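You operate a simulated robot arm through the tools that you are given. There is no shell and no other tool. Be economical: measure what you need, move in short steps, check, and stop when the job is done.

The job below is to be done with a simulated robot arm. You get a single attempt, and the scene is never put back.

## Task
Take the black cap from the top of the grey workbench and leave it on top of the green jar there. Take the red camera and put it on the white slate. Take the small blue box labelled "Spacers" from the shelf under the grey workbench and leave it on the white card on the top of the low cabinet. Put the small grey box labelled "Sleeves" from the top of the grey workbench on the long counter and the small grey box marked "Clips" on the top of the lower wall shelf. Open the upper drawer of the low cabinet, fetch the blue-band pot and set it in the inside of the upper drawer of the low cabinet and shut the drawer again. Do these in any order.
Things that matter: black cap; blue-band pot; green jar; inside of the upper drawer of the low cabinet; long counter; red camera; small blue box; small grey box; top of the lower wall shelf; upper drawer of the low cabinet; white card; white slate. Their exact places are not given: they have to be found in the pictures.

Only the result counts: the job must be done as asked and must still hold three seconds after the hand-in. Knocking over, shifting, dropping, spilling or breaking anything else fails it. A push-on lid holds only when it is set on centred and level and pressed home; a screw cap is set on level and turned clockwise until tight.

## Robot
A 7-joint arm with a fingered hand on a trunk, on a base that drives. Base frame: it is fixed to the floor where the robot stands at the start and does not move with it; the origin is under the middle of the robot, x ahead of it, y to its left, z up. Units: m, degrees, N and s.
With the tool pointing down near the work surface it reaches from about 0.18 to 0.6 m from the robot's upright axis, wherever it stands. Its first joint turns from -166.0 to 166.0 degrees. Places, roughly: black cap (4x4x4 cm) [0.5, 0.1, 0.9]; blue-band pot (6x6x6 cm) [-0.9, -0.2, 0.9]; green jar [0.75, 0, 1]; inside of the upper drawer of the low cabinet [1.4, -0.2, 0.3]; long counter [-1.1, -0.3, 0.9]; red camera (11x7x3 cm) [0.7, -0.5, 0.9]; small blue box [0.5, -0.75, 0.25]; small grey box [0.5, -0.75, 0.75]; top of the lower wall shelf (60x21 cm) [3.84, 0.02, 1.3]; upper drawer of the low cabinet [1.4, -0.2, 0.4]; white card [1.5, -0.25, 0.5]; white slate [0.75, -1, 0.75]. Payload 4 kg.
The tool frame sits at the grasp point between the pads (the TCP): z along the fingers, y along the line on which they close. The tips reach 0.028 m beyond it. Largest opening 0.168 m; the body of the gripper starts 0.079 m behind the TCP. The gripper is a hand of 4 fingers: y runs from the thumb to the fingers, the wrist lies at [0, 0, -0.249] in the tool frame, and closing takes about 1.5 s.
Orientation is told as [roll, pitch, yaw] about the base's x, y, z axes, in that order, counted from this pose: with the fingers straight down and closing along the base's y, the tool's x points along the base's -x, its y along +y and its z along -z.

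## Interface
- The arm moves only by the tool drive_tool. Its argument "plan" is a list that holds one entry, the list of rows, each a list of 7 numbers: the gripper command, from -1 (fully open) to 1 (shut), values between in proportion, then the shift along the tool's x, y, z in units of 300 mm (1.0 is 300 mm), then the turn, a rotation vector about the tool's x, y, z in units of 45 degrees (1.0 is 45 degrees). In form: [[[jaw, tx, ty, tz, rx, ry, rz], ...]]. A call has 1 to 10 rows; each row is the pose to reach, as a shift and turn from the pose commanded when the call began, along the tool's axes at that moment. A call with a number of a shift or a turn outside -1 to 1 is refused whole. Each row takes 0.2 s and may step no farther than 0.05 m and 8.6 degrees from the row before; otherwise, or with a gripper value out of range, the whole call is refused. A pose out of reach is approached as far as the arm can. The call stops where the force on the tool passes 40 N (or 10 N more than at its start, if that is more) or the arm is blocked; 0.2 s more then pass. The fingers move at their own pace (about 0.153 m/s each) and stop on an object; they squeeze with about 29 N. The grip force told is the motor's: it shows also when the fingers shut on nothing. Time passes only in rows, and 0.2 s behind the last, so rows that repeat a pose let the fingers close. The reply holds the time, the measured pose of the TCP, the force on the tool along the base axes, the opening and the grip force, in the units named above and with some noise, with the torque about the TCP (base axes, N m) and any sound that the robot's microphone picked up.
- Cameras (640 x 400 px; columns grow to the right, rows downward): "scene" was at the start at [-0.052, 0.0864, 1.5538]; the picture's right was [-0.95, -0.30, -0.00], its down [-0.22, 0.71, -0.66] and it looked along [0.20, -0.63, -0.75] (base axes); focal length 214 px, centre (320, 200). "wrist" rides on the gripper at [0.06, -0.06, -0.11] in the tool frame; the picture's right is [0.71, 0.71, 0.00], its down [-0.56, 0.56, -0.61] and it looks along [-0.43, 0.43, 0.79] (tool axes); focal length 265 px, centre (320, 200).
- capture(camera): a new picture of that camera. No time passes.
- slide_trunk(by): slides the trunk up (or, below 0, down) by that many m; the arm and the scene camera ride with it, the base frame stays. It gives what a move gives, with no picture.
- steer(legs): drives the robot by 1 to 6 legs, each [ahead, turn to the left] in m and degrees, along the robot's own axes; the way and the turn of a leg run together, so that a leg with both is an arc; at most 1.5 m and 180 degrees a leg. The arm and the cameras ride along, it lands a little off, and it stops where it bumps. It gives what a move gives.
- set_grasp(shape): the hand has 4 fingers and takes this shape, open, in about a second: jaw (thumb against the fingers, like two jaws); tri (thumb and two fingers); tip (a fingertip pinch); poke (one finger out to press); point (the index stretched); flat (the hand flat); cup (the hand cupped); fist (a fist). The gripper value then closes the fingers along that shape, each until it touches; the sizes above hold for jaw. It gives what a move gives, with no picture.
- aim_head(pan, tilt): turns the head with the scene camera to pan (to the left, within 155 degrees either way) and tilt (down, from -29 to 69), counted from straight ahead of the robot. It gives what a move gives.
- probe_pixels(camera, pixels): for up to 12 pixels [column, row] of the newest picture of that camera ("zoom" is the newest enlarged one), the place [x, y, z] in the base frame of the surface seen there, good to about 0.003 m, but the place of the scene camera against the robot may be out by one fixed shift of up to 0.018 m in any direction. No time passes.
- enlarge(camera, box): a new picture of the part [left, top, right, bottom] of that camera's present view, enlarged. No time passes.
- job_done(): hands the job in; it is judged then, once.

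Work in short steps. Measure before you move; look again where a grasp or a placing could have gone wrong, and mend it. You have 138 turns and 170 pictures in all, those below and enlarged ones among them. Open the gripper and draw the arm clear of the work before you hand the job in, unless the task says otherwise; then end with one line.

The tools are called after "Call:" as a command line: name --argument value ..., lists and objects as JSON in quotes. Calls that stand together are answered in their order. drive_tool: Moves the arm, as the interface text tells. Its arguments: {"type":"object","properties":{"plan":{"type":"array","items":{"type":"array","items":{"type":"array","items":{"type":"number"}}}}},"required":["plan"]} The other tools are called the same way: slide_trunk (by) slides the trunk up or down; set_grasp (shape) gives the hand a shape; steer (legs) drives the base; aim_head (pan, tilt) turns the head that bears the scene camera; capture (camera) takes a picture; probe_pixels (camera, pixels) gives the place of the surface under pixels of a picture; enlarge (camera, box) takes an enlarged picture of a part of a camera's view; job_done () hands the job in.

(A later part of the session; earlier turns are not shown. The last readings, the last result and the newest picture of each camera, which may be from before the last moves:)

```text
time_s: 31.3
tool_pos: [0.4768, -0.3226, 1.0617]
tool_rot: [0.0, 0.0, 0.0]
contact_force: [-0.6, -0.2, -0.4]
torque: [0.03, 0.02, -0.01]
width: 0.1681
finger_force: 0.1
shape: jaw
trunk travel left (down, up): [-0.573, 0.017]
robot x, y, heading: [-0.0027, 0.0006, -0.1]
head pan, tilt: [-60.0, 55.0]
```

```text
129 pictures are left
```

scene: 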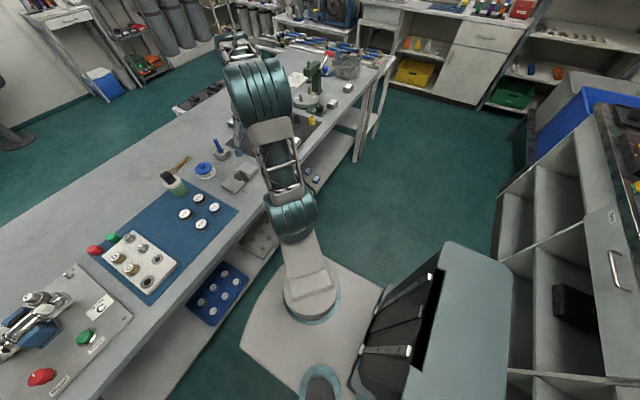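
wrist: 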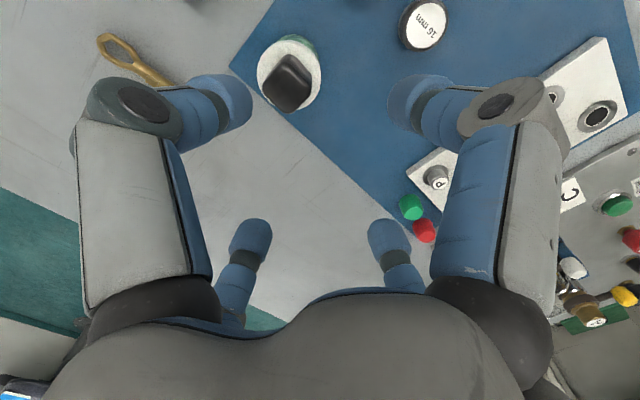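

Call:
probe_pixels --camera "scene" --pixels '[[355, 160], [385, 150], [366, 100], [378, 80], [360, 135], [300, 200], [435, 250], [265, 300], [250, 340], [500, 240], [310, 170]]'

Call:
enlarge --camera "scene" --box '[280, 40, 420, 200]'

```text
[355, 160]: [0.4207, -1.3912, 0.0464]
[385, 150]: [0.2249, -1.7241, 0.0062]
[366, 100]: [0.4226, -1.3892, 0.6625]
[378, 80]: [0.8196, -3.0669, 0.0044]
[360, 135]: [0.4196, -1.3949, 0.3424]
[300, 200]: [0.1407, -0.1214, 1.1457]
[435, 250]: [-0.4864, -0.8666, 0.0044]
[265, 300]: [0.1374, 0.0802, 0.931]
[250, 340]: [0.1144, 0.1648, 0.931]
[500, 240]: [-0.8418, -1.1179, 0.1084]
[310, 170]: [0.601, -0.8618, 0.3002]
```

```text
2.50 times, centred on (350, 120) of scene
```

zoom: 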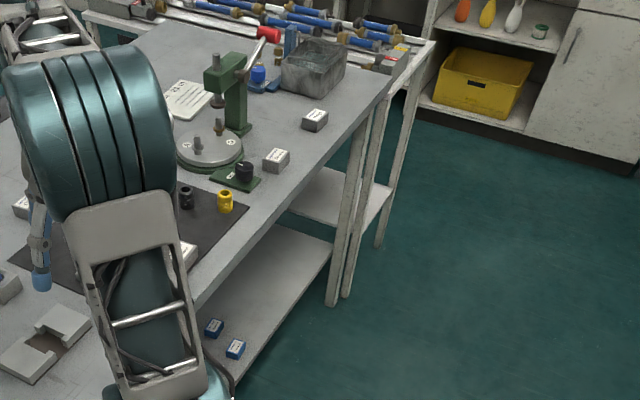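

The bench leg is vertical at (0.42,-1.39); the aisle is clear. I tuck the arm, then drive along to y≈-0.7.

Call:
drive_tool --plan '[[[-1, 0.14, 0, -0.05, 0, 0, 0], [-1, 0.28, 0, -0.1, 0, 0, 0], [-1, 0.42, 0, -0.15, 0, 0, 0], [-1, 0.56, 0, -0.2, 0, 0, 0], [-1, 0.7, 0, -0.25, 0, 0, 0], [-1, 0.84, 0, -0.25, 0, 0, 0], [-1, 0.98, 0, -0.25, 0, 0, 0]]]'

Call:
steer --legs '[[0, -90], [0.72, 0], [0, 90], [0.1, 0]]'

Call:
aim_head --pan 0 --tilt 55

Call:
capture --camera "scene"

```text
time_s: 32.9
tool_pos: [0.1832, -0.3242, 1.138]
tool_rot: [0.0, 0.0, 0.0]
contact_force: [-0.5, 0.9, 0.6]
torque: [-0.02, 0.02, -0.03]
width: 0.1678
finger_force: 0.0
shape: jaw
trunk travel left (down, up): [-0.573, 0.017]
robot x, y, heading: [-0.0027, -0.0023, -0.2]
head pan, tilt: [-60.0, 55.0]
```

```text
time_s: 45.2
tool_pos: [0.2765, -1.0519, 1.1377]
tool_rot: [0.0, 0.1, -1.2]
contact_force: [-0.1, -0.1, 0.4]
torque: [0.01, 0.03, 0.02]
width: 0.1676
finger_force: 0.2
shape: jaw
trunk travel left (down, up): [-0.573, 0.017]
robot x, y, heading: [0.0957, -0.723, -1.4]
head pan, tilt: [-60.0, 55.0]
```

```text
time_s: 46.5
tool_pos: [0.2755, -1.0518, 1.1372]
tool_rot: [-0.1, 0.0, -1.3]
contact_force: [-0.3, 0.8, -0.2]
torque: [0.02, -0.02, 0.0]
width: 0.168
finger_force: 0.0
shape: jaw
trunk travel left (down, up): [-0.573, 0.017]
robot x, y, heading: [0.0993, -0.7229, -1.3]
head pan, tilt: [0.0, 55.0]
```

```text
127 pictures are left
```

scene: 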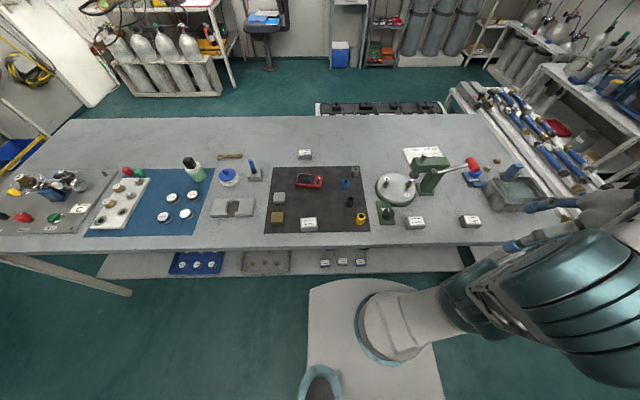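

I now stand at (0.10,-0.72). I bring the hand across in front, high, toward the camera.

Call:
drive_tool --plan '[[[-1, -0.08, 0.12, 0, 0, 0, 0], [-1, -0.16, 0.24, 0, 0, 0, 0], [-1, -0.24, 0.36, 0, 0, 0, 0], [-1, -0.32, 0.48, 0, 0, 0, 0], [-1, -0.4, 0.6, 0, 0, 0, 0], [-1, -0.48, 0.72, 0, 0, 0, 0], [-1, -0.56, 0.84, 0, 0, 0, 0], [-1, -0.64, 0.96, 0, 0, 0, 0]]]'

Call:
drive_tool --plan '[[[-1, -0.06, 0.14, 0.05, 0, 0, 0], [-1, -0.14, 0.28, 0.1, 0, 0, 0], [-1, -0.22, 0.42, 0.15, 0, 0, 0], [-1, -0.34, 0.54, 0.15, 0, 0, 0], [-1, -0.46, 0.65, 0.15, 0, 0, 0], [-1, -0.58, 0.75, 0.15, 0, 0, 0], [-1, -0.66, 0.83, 0.15, 0, 0, 0]]]'

Call:
capture --camera "wrist"

```text
time_s: 47.4
tool_pos: [0.3589, -0.9436, 1.1388]
tool_rot: [-0.8, -1.0, 1.1]
contact_force: [-2.9, -8.1, -0.6]
torque: [-0.15, 0.0, 0.89]
width: 0.1682
finger_force: 0.1
shape: jaw
trunk travel left (down, up): [-0.573, 0.017]
robot x, y, heading: [0.0977, -0.7229, -1.1]
head pan, tilt: [0.0, 55.0]
stopped in row 4: the force on the tool passed its limit at 94 N (the readings are from after the stop); the commanded pose is now the measured one
```

```text
refused: row 2 steps farther than a row can; nothing moved
```

```text
126 pictures are left
```

wrist: 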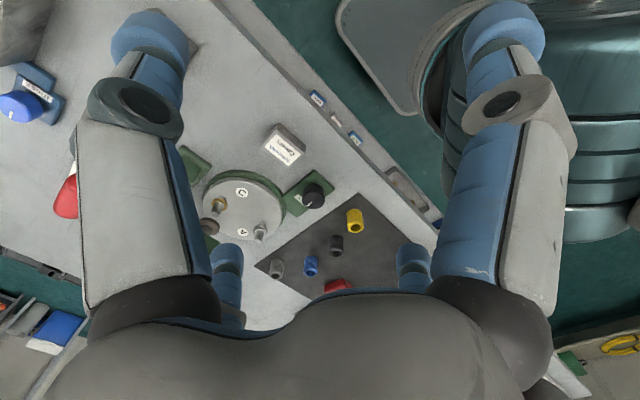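

The move stopped at 94 N; the right finger in the wrist picture (500,40) seems to touch the robot's own teal link. I check with the scene camera.

Call:
aim_head --pan -50 --tilt 50

Call:
capture --camera "scene"

Call:
enlarge --camera "scene" --box '[180, 60, 400, 240]'

```text
time_s: 48.6
tool_pos: [0.3587, -0.9422, 1.1392]
tool_rot: [-0.9, -1.1, 0.9]
contact_force: [-1.5, -17.6, 0.2]
torque: [-0.36, 0.07, 1.92]
width: 0.1679
finger_force: 0.1
shape: jaw
trunk travel left (down, up): [-0.573, 0.017]
robot x, y, heading: [0.0992, -0.7238, -1.3]
head pan, tilt: [-50.0, 50.0]
```

```text
125 pictures are left
```

scene: 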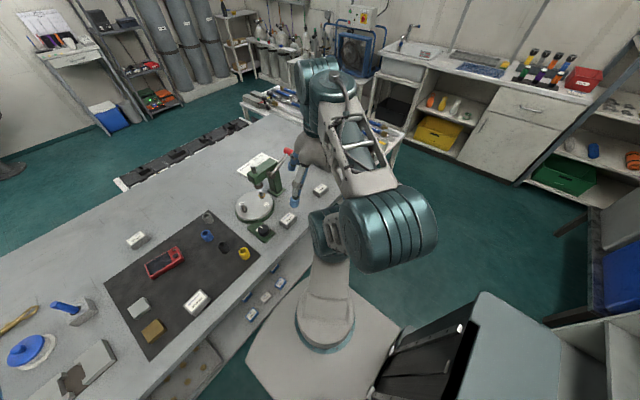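

```text
2.22 times, centred on (290, 150) of scene
```

zoom: 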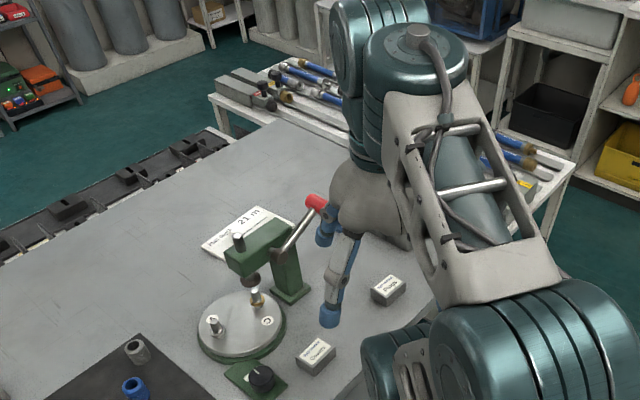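

The red handle tip is close to the hand too. I probe it and the finger.

Call:
probe_pixels --camera "zoom" --pixels '[[310, 200], [320, 207], [325, 232], [335, 290], [255, 240], [300, 225], [355, 215], [240, 240], [260, 215]]'

Call:
probe_pixels --camera "wrist" --pixels '[[70, 190], [480, 60], [520, 40], [460, 150], [440, 100]]'

```text
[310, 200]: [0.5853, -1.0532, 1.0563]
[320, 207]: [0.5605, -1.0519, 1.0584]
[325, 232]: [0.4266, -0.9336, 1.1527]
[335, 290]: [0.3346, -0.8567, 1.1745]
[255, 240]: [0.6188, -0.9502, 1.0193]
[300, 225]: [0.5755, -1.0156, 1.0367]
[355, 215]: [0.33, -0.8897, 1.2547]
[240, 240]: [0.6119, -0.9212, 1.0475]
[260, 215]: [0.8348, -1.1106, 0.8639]
```

```text
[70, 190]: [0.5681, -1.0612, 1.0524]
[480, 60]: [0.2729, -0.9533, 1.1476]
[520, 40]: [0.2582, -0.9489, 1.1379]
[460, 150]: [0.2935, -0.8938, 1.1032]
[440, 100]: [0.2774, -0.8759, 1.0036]
```

The handle is 12 cm away; it was a self-contact with the elbow. I back off in -y/+x, away from the link, then go +y over the mat.

Call:
drive_tool --plan '[[[-1, -0.06, -0.06, 0, 0, 0, 0], [-1, -0.18, -0.1, 0, 0, 0, 0], [-1, -0.3, -0.1, 0, 0, 0, 0], [-1, -0.42, -0.1, 0, 0, 0, 0], [-1, -0.5, 0.0, 0, 0, 0, 0], [-1, -0.58, 0.1, 0, 0, 0, 0], [-1, -0.66, 0.22, 0, 0, 0, 0], [-1, -0.72, 0.36, 0, 0, 0, 0], [-1, -0.75, 0.5, 0, 0, 0, 0]]]'

```text
time_s: 50.6
tool_pos: [0.5815, -0.7886, 1.1401]
tool_rot: [-1.0, -1.0, 0.9]
contact_force: [-0.5, 1.4, 0.8]
torque: [0.0, 0.01, 0.0]
width: 0.1677
finger_force: 0.0
shape: jaw
trunk travel left (down, up): [-0.573, 0.017]
robot x, y, heading: [0.0968, -0.725, -1.2]
head pan, tilt: [-50.0, 50.0]
```

Free again. I level the hand and move over the camera.

Call:
drive_tool --plan '[[[-1, -0.03, 0.14, 0, -0.01, 0.01, 0.01], [-1, -0.06, 0.28, 0, -0.022, 0.022, 0.02], [-1, -0.1, 0.42, 0, -0.022, 0.022, 0.02], [-1, -0.14, 0.56, 0, -0.022, 0.022, 0.02], [-1, -0.18, 0.7, 0, -0.022, 0.022, 0.02], [-1, -0.22, 0.8, 0.05, -0.022, 0.022, 0.02], [-1, -0.26, 0.88, 0.15, -0.022, 0.022, 0.02]]]'

Call:
capture --camera "wrist"

```text
time_s: 52.2
tool_pos: [0.6552, -0.5238, 1.0925]
tool_rot: [0.1, -0.1, 0.0]
contact_force: [0.8, 0.3, 1.2]
torque: [0.0, 0.05, 0.02]
width: 0.168
finger_force: 0.1
shape: jaw
trunk travel left (down, up): [-0.573, 0.017]
robot x, y, heading: [0.0985, -0.7233, -1.2]
head pan, tilt: [-50.0, 50.0]
```

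```text
123 pictures are left
```

wrist: 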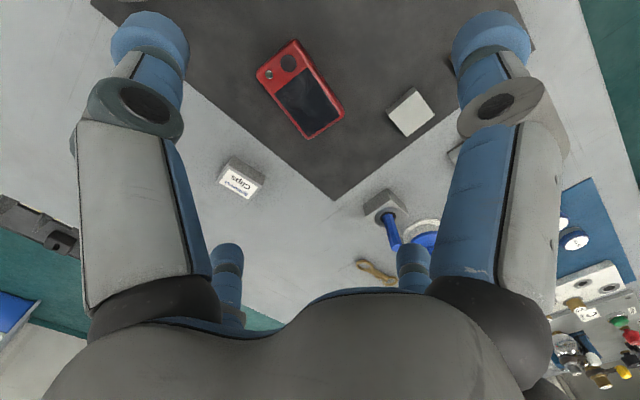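

The camera shows at (300,88). I probe its corners and neighbours.

Call:
probe_pixels --camera "wrist" --pixels '[[259, 76], [297, 42], [343, 110], [309, 136], [301, 90], [397, 100], [415, 133], [335, 198], [240, 175], [412, 108]]'

Call:
enlarge --camera "wrist" --box '[200, 20, 460, 210]'

```text
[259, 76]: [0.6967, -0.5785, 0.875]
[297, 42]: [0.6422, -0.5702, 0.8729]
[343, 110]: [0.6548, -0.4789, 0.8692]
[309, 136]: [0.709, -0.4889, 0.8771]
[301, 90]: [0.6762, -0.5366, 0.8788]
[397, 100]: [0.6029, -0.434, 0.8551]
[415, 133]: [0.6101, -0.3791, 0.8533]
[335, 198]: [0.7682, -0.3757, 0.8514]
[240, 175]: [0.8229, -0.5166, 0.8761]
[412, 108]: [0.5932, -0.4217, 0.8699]
```

```text
2.11 times, centred on (330, 115) of wrist
```

zoom: 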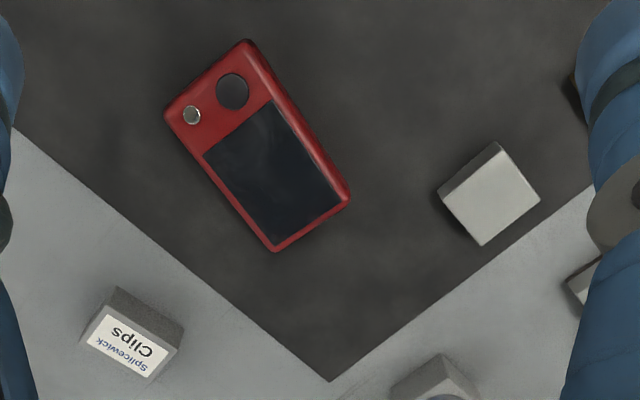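

Camera centre (0.676,-0.529), long axis turned -8°. I go over it with yaw -8°, opening 0.13, and grasp at TCP 0.883.

Call:
drive_tool --plan '[[[-0.55, -0.068, -0.017, 0.1, 0, 0, 0.09], [-0.55, -0.068, -0.017, 0.25, 0, 0, 0.176], [-0.55, -0.068, -0.017, 0.4, 0, 0, 0.176], [-0.55, -0.068, -0.017, 0.5, 0, 0, 0.176], [-0.55, -0.068, -0.017, 0.6, 0, 0, 0.176], [-0.55, -0.068, -0.017, 0.65, 0, 0, 0.176], [-0.55, -0.068, -0.017, 0.698, 0, 0, 0.176]]]'

Call:
capture --camera "wrist"

```text
time_s: 53.8
tool_pos: [0.6769, -0.5299, 0.8825]
tool_rot: [0.2, -0.1, -7.8]
contact_force: [0.6, -0.6, 0.5]
torque: [0.03, 0.0, -0.02]
width: 0.1305
finger_force: 0.1
shape: jaw
trunk travel left (down, up): [-0.573, 0.017]
robot x, y, heading: [0.0987, -0.7234, -1.2]
head pan, tilt: [-50.0, 50.0]
```

```text
121 pictures are left
```

wrist: 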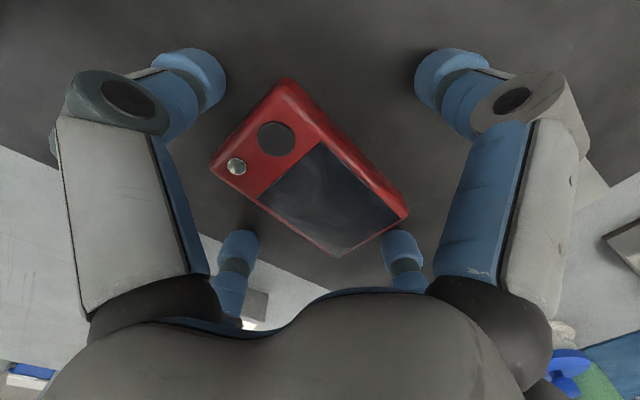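

Fingers surround the camera cleanly. I close.

Call:
drive_tool --plan '[[[1, 0, 0, 0, 0, 0, 0], [1, 0, 0, 0, 0, 0, 0], [1, 0, 0, 0, 0, 0, 0], [1, 0, 0, 0, 0, 0, 0], [1, 0, 0, 0, 0, 0, 0], [1, 0, 0, 0, 0, 0, 0]]]'

Call:
capture --camera "wrist"

```text
time_s: 55.2
tool_pos: [0.6763, -0.53, 0.8828]
tool_rot: [0.3, 0.0, -7.9]
contact_force: [-0.2, 0.4, 0.6]
torque: [0.0, 0.01, 0.02]
width: 0.0829
finger_force: 29.2
shape: jaw
trunk travel left (down, up): [-0.573, 0.017]
robot x, y, heading: [0.0941, -0.7267, -1.3]
head pan, tilt: [-50.0, 50.0]
```

```text
120 pictures are left
```

wrist: 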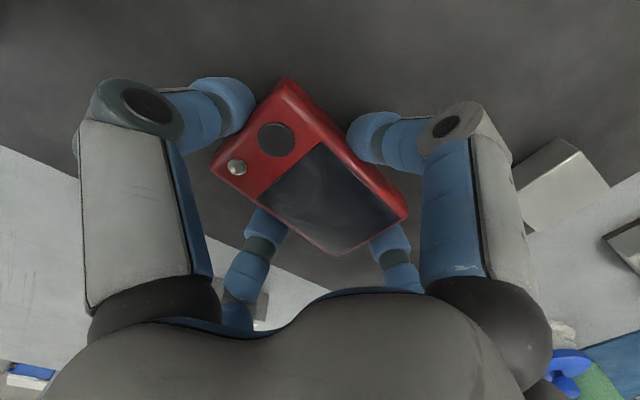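

Gripped firmly. I lift and bring it to the front of the robot, high, for driving.

Call:
drive_tool --plan '[[[1, 0, 0, -0.12, 0, 0, 0], [1, 0, 0, -0.26, 0, 0, 0], [1, 0, 0, -0.4, 0, 0, 0], [1, 0.05, 0, -0.55, 0, 0, 0], [1, 0.1, -0.05, -0.68, 0, 0, 0], [1, 0.2, -0.1, -0.78, 0, 0, 0], [1, 0.3, -0.2, -0.85, 0, 0, 0], [1, 0.4, -0.3, -0.88, 0, 0, 0], [1, 0.5, -0.4, -0.9, 0, 0, 0], [1, 0.6, -0.5, -0.92, 0, 0, 0]]]'

Call:
capture --camera "wrist"

```text
time_s: 57.4
tool_pos: [0.4774, -0.6561, 1.1598]
tool_rot: [0.2, -0.1, -7.8]
contact_force: [0.4, -0.4, -2.6]
torque: [-0.04, -0.03, 0.01]
width: 0.0829
finger_force: 28.7
shape: jaw
trunk travel left (down, up): [-0.573, 0.017]
robot x, y, heading: [0.1, -0.724, -1.4]
head pan, tilt: [-50.0, 50.0]
```

```text
119 pictures are left
```

wrist: 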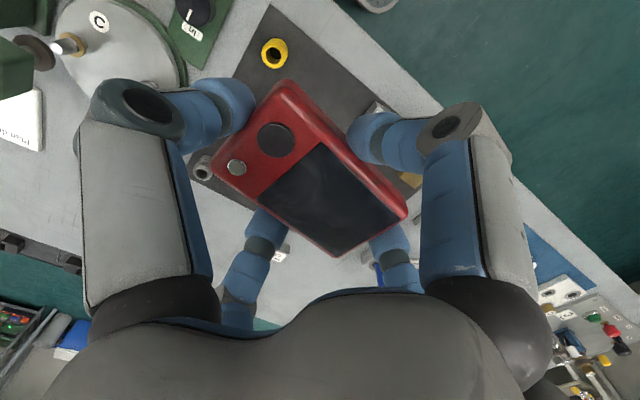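

Held well. I drive 0.36 m along the bench to face the slate.

Call:
steer --legs '[[0, -88.6], [0.36, 0], [0, 90]]'

Call:
aim_head --pan 0 --tilt 50

Call:
capture --camera "scene"

```text
time_s: 67.2
tool_pos: [0.4785, -1.0096, 1.1594]
tool_rot: [0.2, -0.1, -7.1]
contact_force: [-0.7, -0.2, -2.6]
torque: [-0.01, 0.0, 0.0]
width: 0.0828
finger_force: 29.1
shape: jaw
trunk travel left (down, up): [-0.573, 0.017]
robot x, y, heading: [0.0974, -1.0798, -0.5]
head pan, tilt: [-50.0, 50.0]
```

```text
time_s: 68.4
tool_pos: [0.4788, -1.0086, 1.1599]
tool_rot: [0.2, -0.1, -7.1]
contact_force: [-0.2, -0.3, -2.4]
torque: [0.03, -0.01, 0.0]
width: 0.0824
finger_force: 29.4
shape: jaw
trunk travel left (down, up): [-0.573, 0.017]
robot x, y, heading: [0.1007, -1.0853, -0.4]
head pan, tilt: [0.0, 50.0]
```

```text
118 pictures are left
```

scene: 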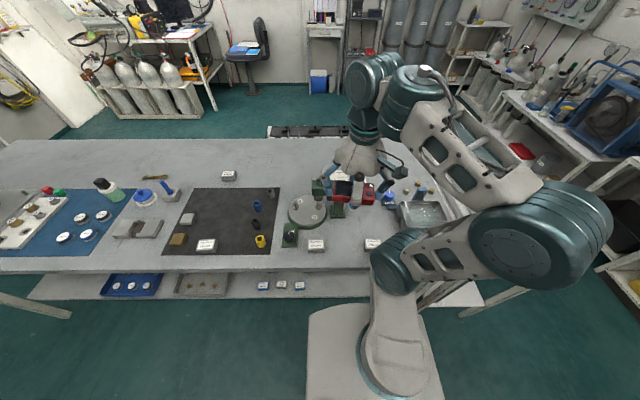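

I move over toward the slate keeping above the press handle (top ≈1.06).

Call:
drive_tool --plan '[[[1, -0.15, -0.01, 0, 0, 0, 0], [1, -0.3, -0.02, 0, 0, 0, 0], [1, -0.45, -0.02, 0, 0, 0, 0], [1, -0.6, -0.02, 0.03, 0, 0, 0], [1, -0.75, -0.01, 0.08, 0, 0, 0], [1, -0.9, 0, 0.13, 0, 0, 0]]]'

Call:
capture --camera "wrist"

Call:
enlarge --camera "scene" --box '[260, 100, 460, 270]'

```text
time_s: 69.8
tool_pos: [0.7481, -1.0422, 1.119]
tool_rot: [0.2, 0.1, -7.0]
contact_force: [0.2, -0.5, -2.1]
torque: [-0.02, 0.01, -0.01]
width: 0.0824
finger_force: 29.2
shape: jaw
trunk travel left (down, up): [-0.573, 0.017]
robot x, y, heading: [0.1023, -1.0862, -0.5]
head pan, tilt: [0.0, 50.0]
```

```text
117 pictures are left
```

wrist: 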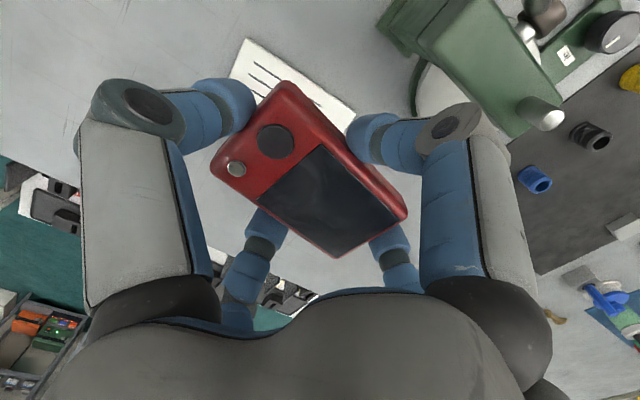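

```text
2.35 times, centred on (360, 185) of scene
```

zoom: 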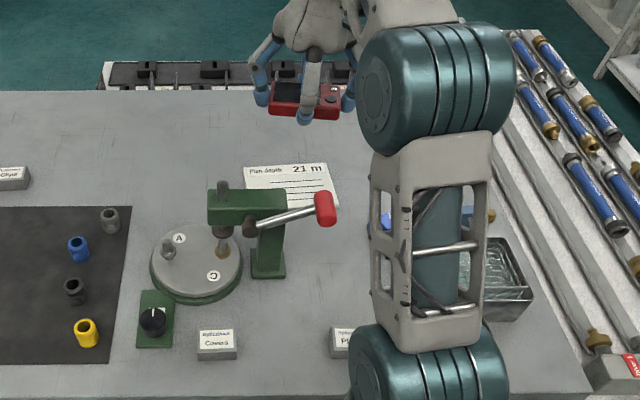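

Slate is partly in both views; I probe its corners.

Call:
probe_pixels --camera "zoom" --pixels '[[247, 170], [326, 166], [337, 203], [290, 175], [300, 190], [253, 189]]'

Call:
probe_pixels --camera "wrist" --pixels '[[247, 41], [351, 102], [240, 62], [300, 75], [340, 120], [500, 75]]'

```text
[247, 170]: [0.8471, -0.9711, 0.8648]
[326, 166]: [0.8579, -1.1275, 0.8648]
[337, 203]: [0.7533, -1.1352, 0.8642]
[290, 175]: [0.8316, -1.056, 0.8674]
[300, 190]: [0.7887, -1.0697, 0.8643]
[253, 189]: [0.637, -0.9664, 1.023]
```

```text
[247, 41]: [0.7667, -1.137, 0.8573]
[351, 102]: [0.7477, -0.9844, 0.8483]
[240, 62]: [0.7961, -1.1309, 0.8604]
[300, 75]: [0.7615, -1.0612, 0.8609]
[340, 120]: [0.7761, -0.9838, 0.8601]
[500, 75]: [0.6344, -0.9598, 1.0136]
```

Slate centre ≈(0.813,-1.055), top 0.8605. I lower the camera there with yaw 0.

Call:
drive_tool --plan '[[[1, -0.11, -0.008, 0.05, 0, 0, -0.08], [1, -0.22, -0.016, 0.15, 0, 0, -0.156], [1, -0.22, -0.016, 0.3, 0, 0, -0.156], [1, -0.22, -0.016, 0.45, 0, 0, -0.156], [1, -0.22, -0.016, 0.58, 0, 0, -0.156], [1, -0.22, -0.016, 0.68, 0, 0, -0.156], [1, -0.22, -0.016, 0.73, 0, 0, -0.156], [1, -0.22, -0.016, 0.75, 0, 0, -0.156]]]'

Call:
capture --camera "wrist"

```text
time_s: 71.6
tool_pos: [0.8129, -1.055, 0.895]
tool_rot: [0.2, 0.0, -0.1]
contact_force: [0.1, -0.1, -2.4]
torque: [0.01, 0.02, 0.01]
width: 0.0824
finger_force: 28.9
shape: jaw
trunk travel left (down, up): [-0.573, 0.017]
robot x, y, heading: [0.1022, -1.0826, -0.5]
head pan, tilt: [0.0, 50.0]
```

```text
115 pictures are left
```

wrist: 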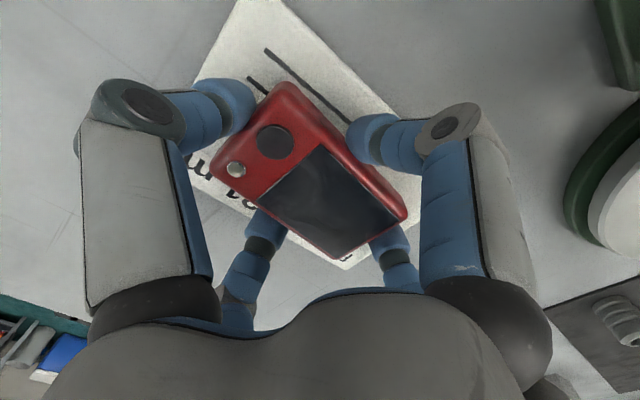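

Over the slate. I lower in 1 mm steps until light contact.

Call:
drive_tool --plan '[[[1, 0, 0, 0.004, 0, 0, 0], [1, 0, 0, 0.008, 0, 0, 0], [1, 0, 0, 0.012, 0, 0, 0], [1, 0, 0, 0.012, 0, 0, 0]]]'

```text
time_s: 72.6
tool_pos: [0.8133, -1.0556, 0.8912]
tool_rot: [0.1, -0.1, -0.1]
contact_force: [0.0, 0.2, -2.8]
torque: [-0.02, -0.02, -0.01]
width: 0.0824
finger_force: 29.2
shape: jaw
trunk travel left (down, up): [-0.573, 0.017]
robot x, y, heading: [0.1035, -1.0854, -0.5]
head pan, tilt: [0.0, 50.0]
```

Call:
drive_tool --plan '[[[1, 0, 0, 0.003, 0, 0, 0], [1, 0, 0, 0.006, 0, 0, 0], [1, 0, 0, 0.009, 0, 0, 0], [1, 0, 0, 0.009, 0, 0, 0]]]'

```text
time_s: 73.6
tool_pos: [0.8112, -1.0551, 0.8891]
tool_rot: [0.2, -0.3, -0.2]
contact_force: [0.7, 0.0, 3.6]
torque: [0.01, -0.05, -0.02]
width: 0.0825
finger_force: 28.5
shape: jaw
trunk travel left (down, up): [-0.573, 0.017]
robot x, y, heading: [0.0983, -1.0812, -0.3]
head pan, tilt: [0.0, 50.0]
```

Contact (force swung from -2.8 to +3.6 N). I open and rise.

Call:
drive_tool --plan '[[[0.2, 0, 0, 0, 0, 0, 0], [-0.1, 0, 0, 0, 0, 0, 0], [-0.4, 0, 0, 0, 0, 0, 0], [-0.5, 0, 0, -0.02, 0, 0, 0], [-0.5, 0, 0, -0.15, 0, 0, 0], [-0.5, 0, 0, -0.3, 0, 0, 0], [-0.5, 0, 0, -0.45, 0, 0, 0], [-0.5, 0, 0, -0.6, 0, 0, 0], [-0.5, 0, 0, -0.7, 0, 0, 0]]]'

Call:
capture --camera "wrist"

```text
time_s: 75.6
tool_pos: [0.8113, -1.0549, 1.0985]
tool_rot: [0.1, 0.0, 0.0]
contact_force: [0.9, 0.8, 0.6]
torque: [0.02, 0.03, 0.01]
width: 0.1256
finger_force: 0.1
shape: jaw
trunk travel left (down, up): [-0.573, 0.017]
robot x, y, heading: [0.1019, -1.0856, -0.3]
head pan, tilt: [0.0, 50.0]
```

```text
114 pictures are left
```

wrist: 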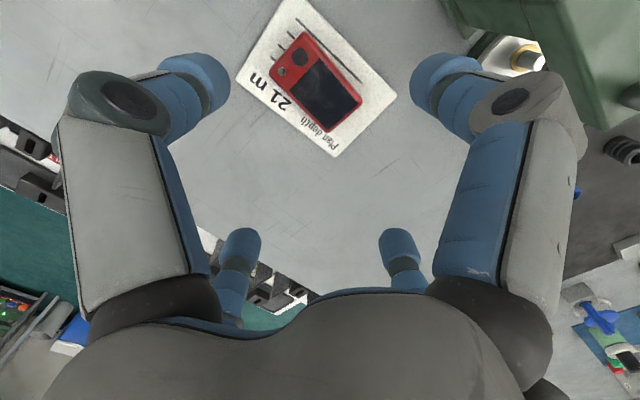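

Camera sits on the slate. Now I test the "tip" shape to see whether it is a plain two-finger pinch (useful for the boxes and the wall shelf).

Call:
set_grasp --shape "tip"

Call:
capture --camera "wrist"

Call:
drive_tool --plan '[[[0.4, 0, 0, 0, 0, 0, 0], [0.4, 0, 0, 0, 0, 0, 0], [0.4, 0, 0, 0, 0, 0, 0], [0.4, 0, 0, 0, 0, 0, 0]]]'

Call:
capture --camera "wrist"

```text
time_s: 76.5
tool_pos: [0.8122, -1.0558, 1.0986]
tool_rot: [0.1, -0.1, -0.1]
contact_force: [0.3, 0.0, 0.1]
torque: [-0.03, 0.02, 0.01]
width: 0.168
finger_force: 0.0
shape: tip
trunk travel left (down, up): [-0.573, 0.017]
robot x, y, heading: [0.1001, -1.0867, -0.5]
head pan, tilt: [0.0, 50.0]
```

```text
113 pictures are left
```

wrist: 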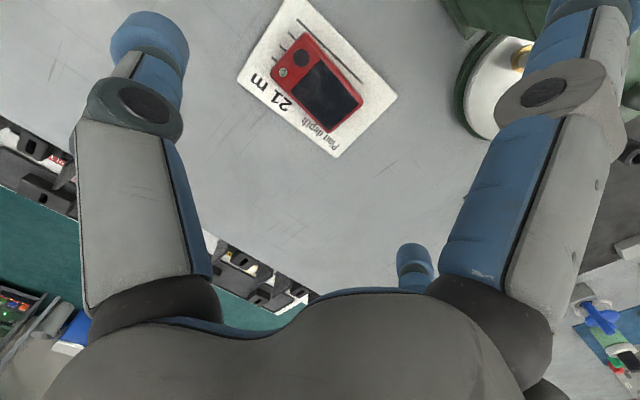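

```text
time_s: 77.5
tool_pos: [0.8122, -1.056, 1.098]
tool_rot: [0.2, -0.1, -0.1]
contact_force: [0.4, -0.4, 0.2]
torque: [0.0, 0.01, 0.01]
width: 0.051
finger_force: 0.1
shape: tip
trunk travel left (down, up): [-0.573, 0.017]
robot x, y, heading: [0.103, -1.0842, -0.6]
head pan, tilt: [0.0, 50.0]
```

```text
112 pictures are left
```

wrist: 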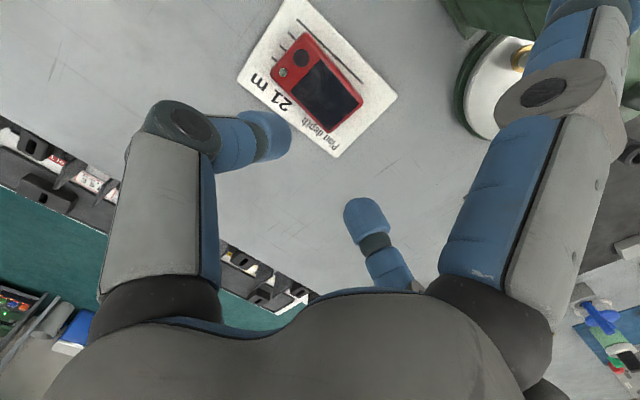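

"tip" is a two-finger pinch along y with the ±x fingers splayed. I check from the scene camera how far the splayed fingers hang down.

Call:
enlarge --camera "scene" --box '[270, 80, 410, 168]'

Call:
set_grasp --shape "tri"

Call:
capture --camera "wrist"

Call:
enlarge --camera "scene" --box '[270, 80, 410, 168]'

```text
4.55 times, centred on (340, 124) of scene
```

zoom: 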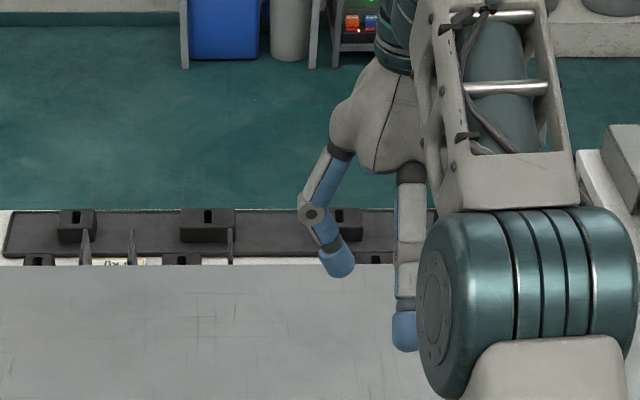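

```text
time_s: 78.4
tool_pos: [0.8117, -1.0559, 1.0983]
tool_rot: [0.1, -0.1, -0.1]
contact_force: [-0.3, 0.1, 0.6]
torque: [0.03, 0.0, 0.0]
width: 0.1679
finger_force: 0.0
shape: tri
trunk travel left (down, up): [-0.573, 0.017]
robot x, y, heading: [0.1016, -1.0828, -0.5]
head pan, tilt: [0.0, 50.0]
```

```text
110 pictures are left
```

wrist: 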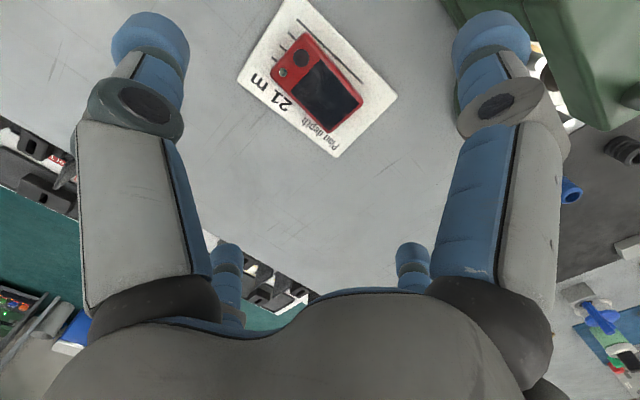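

```text
4.55 times, centred on (340, 124) of scene
```

zoom: 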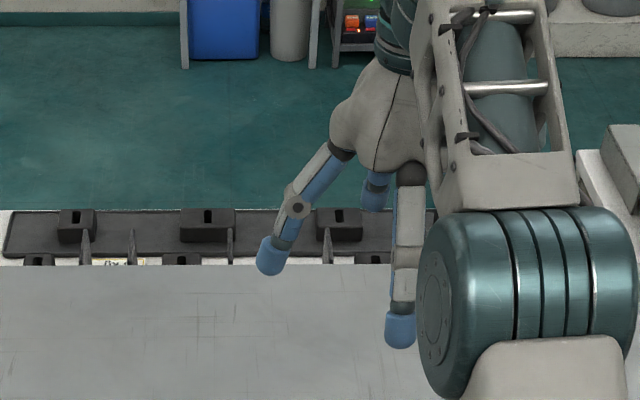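

"tri" keeps three; I'll use jaw or tip as needed. I return to jaw, retract in front high, then drive to y≈-0.6 for the grey boxes.

Call:
set_grasp --shape "jaw"

Call:
drive_tool --plan '[[[-1, 0.1, 0, -0.04, 0, 0, 0], [-1, 0.25, 0, -0.08, 0, 0, 0], [-1, 0.4, 0, -0.13, 0, 0, 0], [-1, 0.55, 0, -0.18, 0, 0, 0], [-1, 0.7, 0, -0.2, 0, 0, 0], [-1, 0.85, 0, -0.2, 0, 0, 0], [-1, 1.0, 0, -0.2, 0, 0, 0]]]'

Call:
drive_tool --plan '[[[-1, 0.1, 0, 0, 0, 0, 0], [-1, 0.2, 0, 0, 0, 0, 0]]]'

Call:
steer --legs '[[0, 90.5], [0.5, 0], [0, -90], [0.05, 0]]'

Call:
capture --camera "scene"

```text
time_s: 79.3
tool_pos: [0.8111, -1.0561, 1.0989]
tool_rot: [0.2, -0.1, 0.1]
contact_force: [-0.4, 1.0, -0.9]
torque: [0.06, 0.0, -0.01]
width: 0.168
finger_force: 0.0
shape: jaw
trunk travel left (down, up): [-0.573, 0.017]
robot x, y, heading: [0.0988, -1.0837, -0.5]
head pan, tilt: [0.0, 50.0]
```

```text
time_s: 80.9
tool_pos: [0.5098, -1.0555, 1.1579]
tool_rot: [0.3, -0.1, -0.2]
contact_force: [0.8, 0.7, -0.1]
torque: [-0.01, 0.01, 0.01]
width: 0.1679
finger_force: 0.0
shape: jaw
trunk travel left (down, up): [-0.573, 0.017]
robot x, y, heading: [0.0978, -1.0824, -0.4]
head pan, tilt: [0.0, 50.0]
```

```text
time_s: 81.5
tool_pos: [0.4512, -1.0546, 1.1578]
tool_rot: [0.3, -0.1, -0.1]
contact_force: [-0.1, -0.1, -0.1]
torque: [0.0, 0.01, -0.04]
width: 0.168
finger_force: 0.1
shape: jaw
trunk travel left (down, up): [-0.573, 0.017]
robot x, y, heading: [0.1029, -1.0858, -0.6]
head pan, tilt: [0.0, 50.0]
```

```text
time_s: 92.7
tool_pos: [0.4938, -0.5489, 1.1574]
tool_rot: [0.2, 0.0, 1.0]
contact_force: [-0.3, 0.1, -0.2]
torque: [0.01, 0.06, 0.03]
width: 0.168
finger_force: 0.0
shape: jaw
trunk travel left (down, up): [-0.573, 0.017]
robot x, y, heading: [0.143, -0.5845, 0.3]
head pan, tilt: [0.0, 50.0]
```

```text
108 pictures are left
```

scene: 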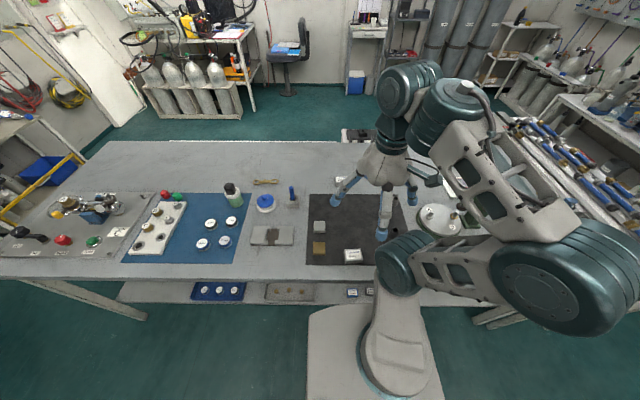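

Now the wrist view for the Sleeves box below the hand.

Call:
capture --camera "wrist"

```text
107 pictures are left
```

wrist: 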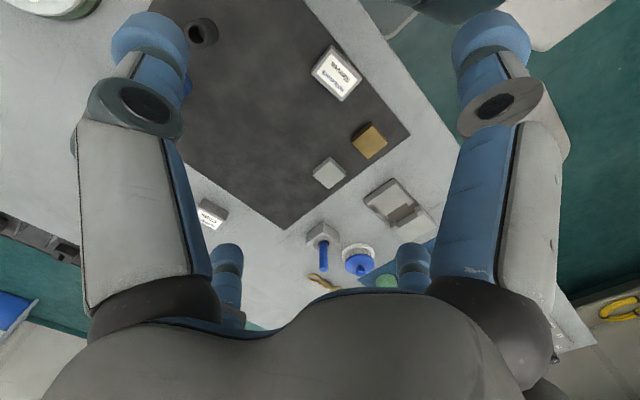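

Call:
probe_pixels --camera "wrist" --pixels '[[331, 49], [312, 71], [345, 100], [362, 79], [337, 74], [353, 140], [369, 125], [386, 139], [328, 163], [212, 212], [410, 133], [285, 228]]'

Call:
enlarge --camera "wrist" --box '[280, 30, 440, 190]'

```text
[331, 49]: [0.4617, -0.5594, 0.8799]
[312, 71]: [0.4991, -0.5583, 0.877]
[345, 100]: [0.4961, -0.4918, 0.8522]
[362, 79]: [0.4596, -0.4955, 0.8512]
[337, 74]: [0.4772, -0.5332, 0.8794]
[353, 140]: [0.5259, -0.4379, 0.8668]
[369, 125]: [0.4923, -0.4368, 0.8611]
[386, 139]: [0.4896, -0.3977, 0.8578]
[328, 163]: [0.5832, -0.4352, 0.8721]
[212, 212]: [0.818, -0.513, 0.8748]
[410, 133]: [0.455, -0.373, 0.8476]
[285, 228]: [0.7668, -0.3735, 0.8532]
```

```text
2.50 times, centred on (360, 110) of wrist
```

zoom: 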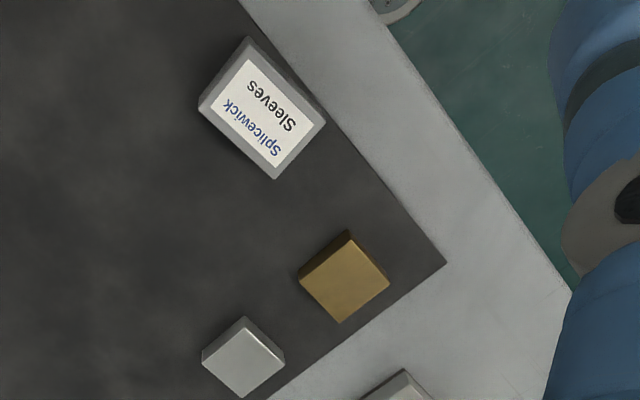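

Sleeves box centre (0.479,-0.530), axis-aligned. I descend with opening 0.09 and grasp at TCP 0.883.

Call:
drive_tool --plan '[[[-0.1, 0.048, 0.064, 0.12, 0, 0, 0.02], [-0.1, 0.048, 0.064, 0.27, 0, 0, 0.02], [-0.1, 0.048, 0.064, 0.42, 0, 0, 0.02], [-0.1, 0.048, 0.064, 0.57, 0, 0, 0.02], [-0.1, 0.048, 0.064, 0.7, 0, 0, 0.02], [-0.1, 0.048, 0.064, 0.8, 0, 0, 0.02]]]'

Call:
capture --camera "wrist"

```text
time_s: 93.3
tool_pos: [0.483, -0.5124, 1.0833]
tool_rot: [1.0, -2.5, 6.1]
contact_force: [8.2, 3.8, 0.3]
torque: [-0.06, 0.28, -0.23]
width: 0.0909
finger_force: 0.1
shape: jaw
trunk travel left (down, up): [-0.573, 0.017]
robot x, y, heading: [0.1411, -0.5866, 0.6]
head pan, tilt: [0.0, 50.0]
stopped in row 3: the force on the tool passed its limit at 124 N (the readings are from after the stop); the commanded pose is now the measured one
```

```text
105 pictures are left
```

wrist: 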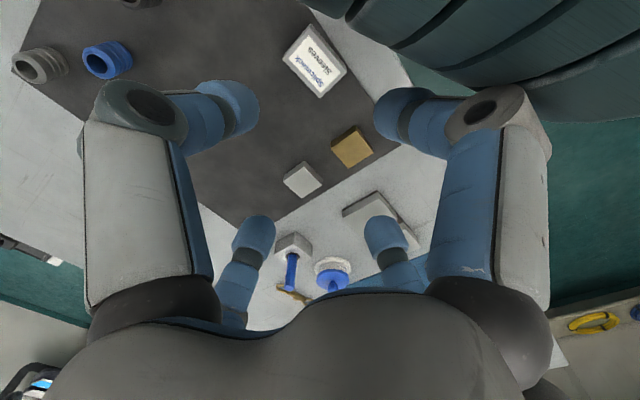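

Again self-contact with the arm's elbow (too close in). I rise back, and reverse the base 0.15 m so the arm is more stretched.

Call:
drive_tool --plan '[[[-0.1, -0.08, 0, -0.03, 0, 0, 0], [-0.1, -0.15, 0, -0.1, 0.02, 0.05, 0.07], [-0.1, -0.2, 0, -0.2, 0.02, 0.056, 0.13], [-0.1, -0.2, 0, -0.25, 0.02, 0.056, 0.13]]]'

Call:
steer --legs '[[-0.16, 0]]'

Call:
capture --camera "wrist"

```text
time_s: 94.3
tool_pos: [0.552, -0.5157, 1.1541]
tool_rot: [-0.4, -0.5, 0.2]
contact_force: [-0.4, -1.6, 0.0]
torque: [0.13, 0.04, 0.0]
width: 0.0922
finger_force: 0.0
shape: jaw
out of reach, approached as far as the arm can: row 3, 4
trunk travel left (down, up): [-0.573, 0.017]
robot x, y, heading: [0.1432, -0.5865, 0.5]
head pan, tilt: [0.0, 50.0]
```

```text
time_s: 95.8
tool_pos: [0.3887, -0.5143, 1.1545]
tool_rot: [-0.6, -0.7, 0.6]
contact_force: [-0.9, 0.2, 0.2]
torque: [-0.04, -0.03, -0.02]
width: 0.0923
finger_force: 0.0
shape: jaw
trunk travel left (down, up): [-0.573, 0.017]
robot x, y, heading: [-0.0231, -0.5867, 0.8]
head pan, tilt: [0.0, 50.0]
```

```text
104 pictures are left
```

wrist: 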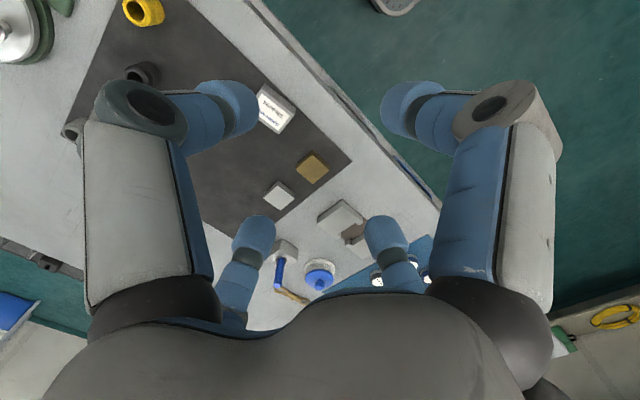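

Now the box is 0.50 m from the axis. I move above it and level the hand first.

Call:
drive_tool --plan '[[[-0.1, -0.15, -0.025, 0.05, -0.013, 0.016, 0.013], [-0.1, -0.3, -0.05, 0.2, -0.013, 0.016, 0.013], [-0.1, -0.3, -0.05, 0.35, -0.013, 0.016, 0.013], [-0.1, -0.3, -0.05, 0.5, -0.013, 0.016, 0.013], [-0.1, -0.3, -0.05, 0.65, -0.013, 0.016, 0.013]]]'

Call:
capture --camera "wrist"

```text
refused: row 2 steps farther than a row can; nothing moved
```

```text
103 pictures are left
```

wrist: 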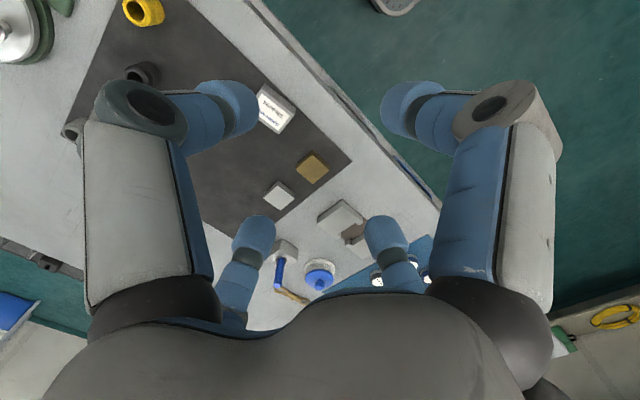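

A step was too long; I split it.

Call:
drive_tool --plan '[[[-0.1, -0.15, -0.025, 0.03, -0.013, 0.016, 0.013], [-0.1, -0.3, -0.05, 0.08, -0.013, 0.016, 0.013], [-0.1, -0.3, -0.05, 0.22, -0.013, 0.016, 0.013], [-0.1, -0.3, -0.05, 0.36, -0.013, 0.016, 0.013], [-0.1, -0.3, -0.05, 0.5, -0.013, 0.016, 0.013], [-0.1, -0.3, -0.05, 0.62, -0.013, 0.016, 0.013]]]'

Call:
capture --camera "wrist"

```text
time_s: 97.2
tool_pos: [0.4808, -0.5306, 0.9666]
tool_rot: [-0.1, 0.0, -0.1]
contact_force: [0.2, -0.4, -0.3]
torque: [0.03, 0.05, 0.02]
width: 0.0921
finger_force: 0.1
shape: jaw
trunk travel left (down, up): [-0.573, 0.017]
robot x, y, heading: [-0.0216, -0.5872, 0.6]
head pan, tilt: [0.0, 50.0]
```

```text
102 pictures are left
```

wrist: 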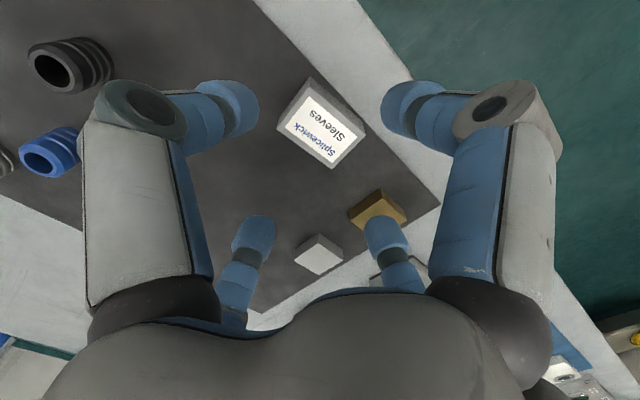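

Box is centred at (322,132). I descend and close.

Call:
drive_tool --plan '[[[-0.1, 0, 0, 0.12, 0, 0, 0], [-0.1, 0, 0, 0.22, 0, 0, 0], [-0.1, 0, 0, 0.277, 0, 0, 0], [1, 0, 0, 0.277, 0, 0, 0], [1, 0, 0, 0.277, 0, 0, 0], [1, 0, 0, 0.277, 0, 0, 0], [1, 0, 0, 0.277, 0, 0, 0], [1, 0, 0, 0.277, 0, 0, 0]]]'

Call:
capture --camera "wrist"

```text
time_s: 99.0
tool_pos: [0.48, -0.5309, 0.8855]
tool_rot: [0.0, 0.1, 0.0]
contact_force: [-1.1, -0.2, 0.0]
torque: [-0.01, 0.03, -0.02]
width: 0.0474
finger_force: 29.5
shape: jaw
trunk travel left (down, up): [-0.573, 0.017]
robot x, y, heading: [-0.021, -0.5873, 0.9]
head pan, tilt: [0.0, 50.0]
```

```text
101 pictures are left
```

wrist: 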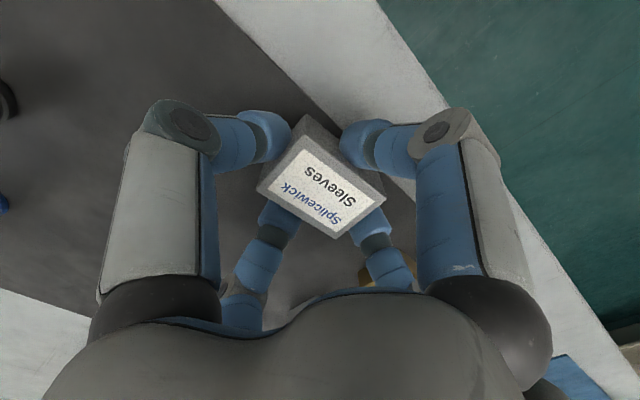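

Sleeves held. I lift it, tuck, and drive around to face the counter.

Call:
drive_tool --plan '[[[1, 0, 0, -0.14, 0, 0, 0], [1, 0, 0, -0.28, 0, 0, 0], [1, 0, 0, -0.42, 0, 0, 0], [1, 0, 0, -0.56, 0, 0, 0], [1, 0, 0, -0.7, 0, 0, 0], [1, 0.1, 0, -0.8, 0, 0, 0], [1, 0.2, 0, -0.88, 0, 0, 0], [1, 0.3, 0, -0.9, 0, 0, 0]]]'

Call:
steer --legs '[[0, 90], [0.45, 0], [0, 90]]'

Call:
aim_head --pan 0 --tilt 40

Call:
capture --camera "scene"

```text
time_s: 100.8
tool_pos: [0.3904, -0.5301, 1.1548]
tool_rot: [0.0, 0.1, 0.0]
contact_force: [-0.1, 0.4, -1.1]
torque: [0.0, -0.04, 0.0]
width: 0.0472
finger_force: 29.3
shape: jaw
trunk travel left (down, up): [-0.573, 0.017]
robot x, y, heading: [-0.0171, -0.5881, 0.9]
head pan, tilt: [0.0, 50.0]
```

```text
time_s: 111.2
tool_pos: [-0.4397, -0.1954, 1.1554]
tool_rot: [0.0, 0.1, -179.7]
contact_force: [-0.4, -0.2, -0.7]
torque: [0.0, 0.02, 0.0]
width: 0.0472
finger_force: 29.5
shape: jaw
trunk travel left (down, up): [-0.573, 0.017]
robot x, y, heading: [-0.0307, -0.1336, -178.5]
head pan, tilt: [0.0, 50.0]
```

```text
time_s: 111.9
tool_pos: [-0.4398, -0.196, 1.1544]
tool_rot: [-0.1, 0.1, -179.7]
contact_force: [-0.4, 0.4, -0.8]
torque: [0.03, 0.01, 0.0]
width: 0.047
finger_force: 29.1
shape: jaw
trunk travel left (down, up): [-0.573, 0.017]
robot x, y, heading: [-0.0312, -0.1332, -178.7]
head pan, tilt: [0.0, 40.0]
```

```text
100 pictures are left
```

scene: 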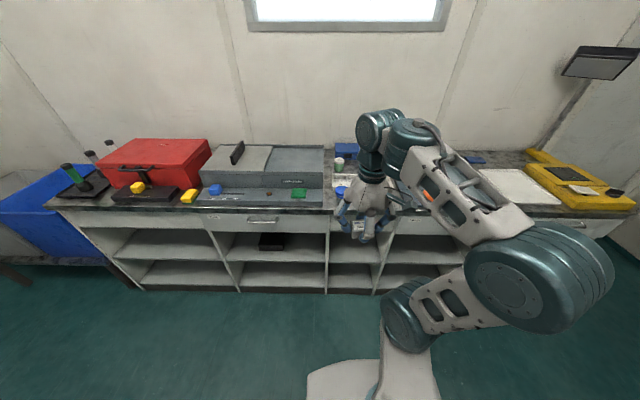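

I drive 0.38 m ahead to the counter and look with the wrist camera for a free spot.

Call:
steer --legs '[[0.38, 0]]'

Call:
capture --camera "wrist"

Call:
aim_head --pan 0 --tilt 50

Call:
capture --camera "scene"

```text
time_s: 114.3
tool_pos: [-0.8186, -0.2026, 1.1552]
tool_rot: [0.0, 0.0, -179.7]
contact_force: [-0.2, -1.0, -0.4]
torque: [-0.04, -0.03, 0.01]
width: 0.0471
finger_force: 28.6
shape: jaw
trunk travel left (down, up): [-0.573, 0.017]
robot x, y, heading: [-0.4105, -0.1442, -178.8]
head pan, tilt: [0.0, 40.0]
```

```text
99 pictures are left
```

wrist: 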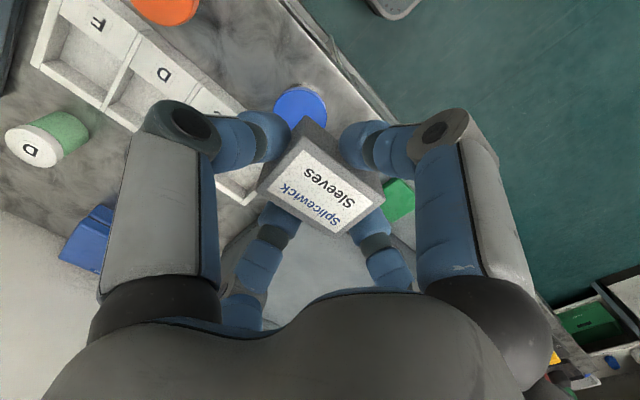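

```text
time_s: 115.0
tool_pos: [-0.8174, -0.2032, 1.1557]
tool_rot: [0.0, 0.1, -179.7]
contact_force: [1.0, 0.6, -0.8]
torque: [-0.03, 0.05, 0.02]
width: 0.0466
finger_force: 28.9
shape: jaw
trunk travel left (down, up): [-0.573, 0.017]
robot x, y, heading: [-0.4078, -0.1408, -178.9]
head pan, tilt: [0.0, 50.0]
```

```text
98 pictures are left
```

scene: 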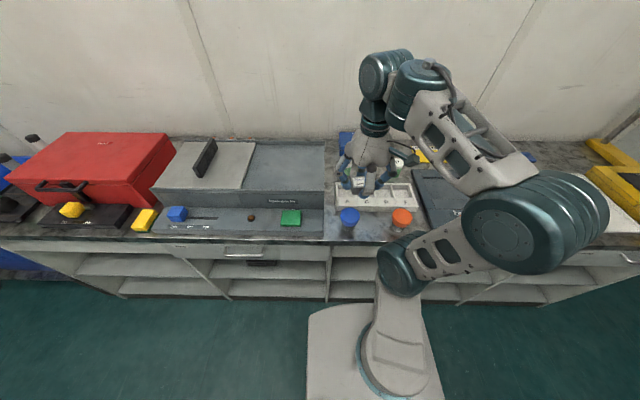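

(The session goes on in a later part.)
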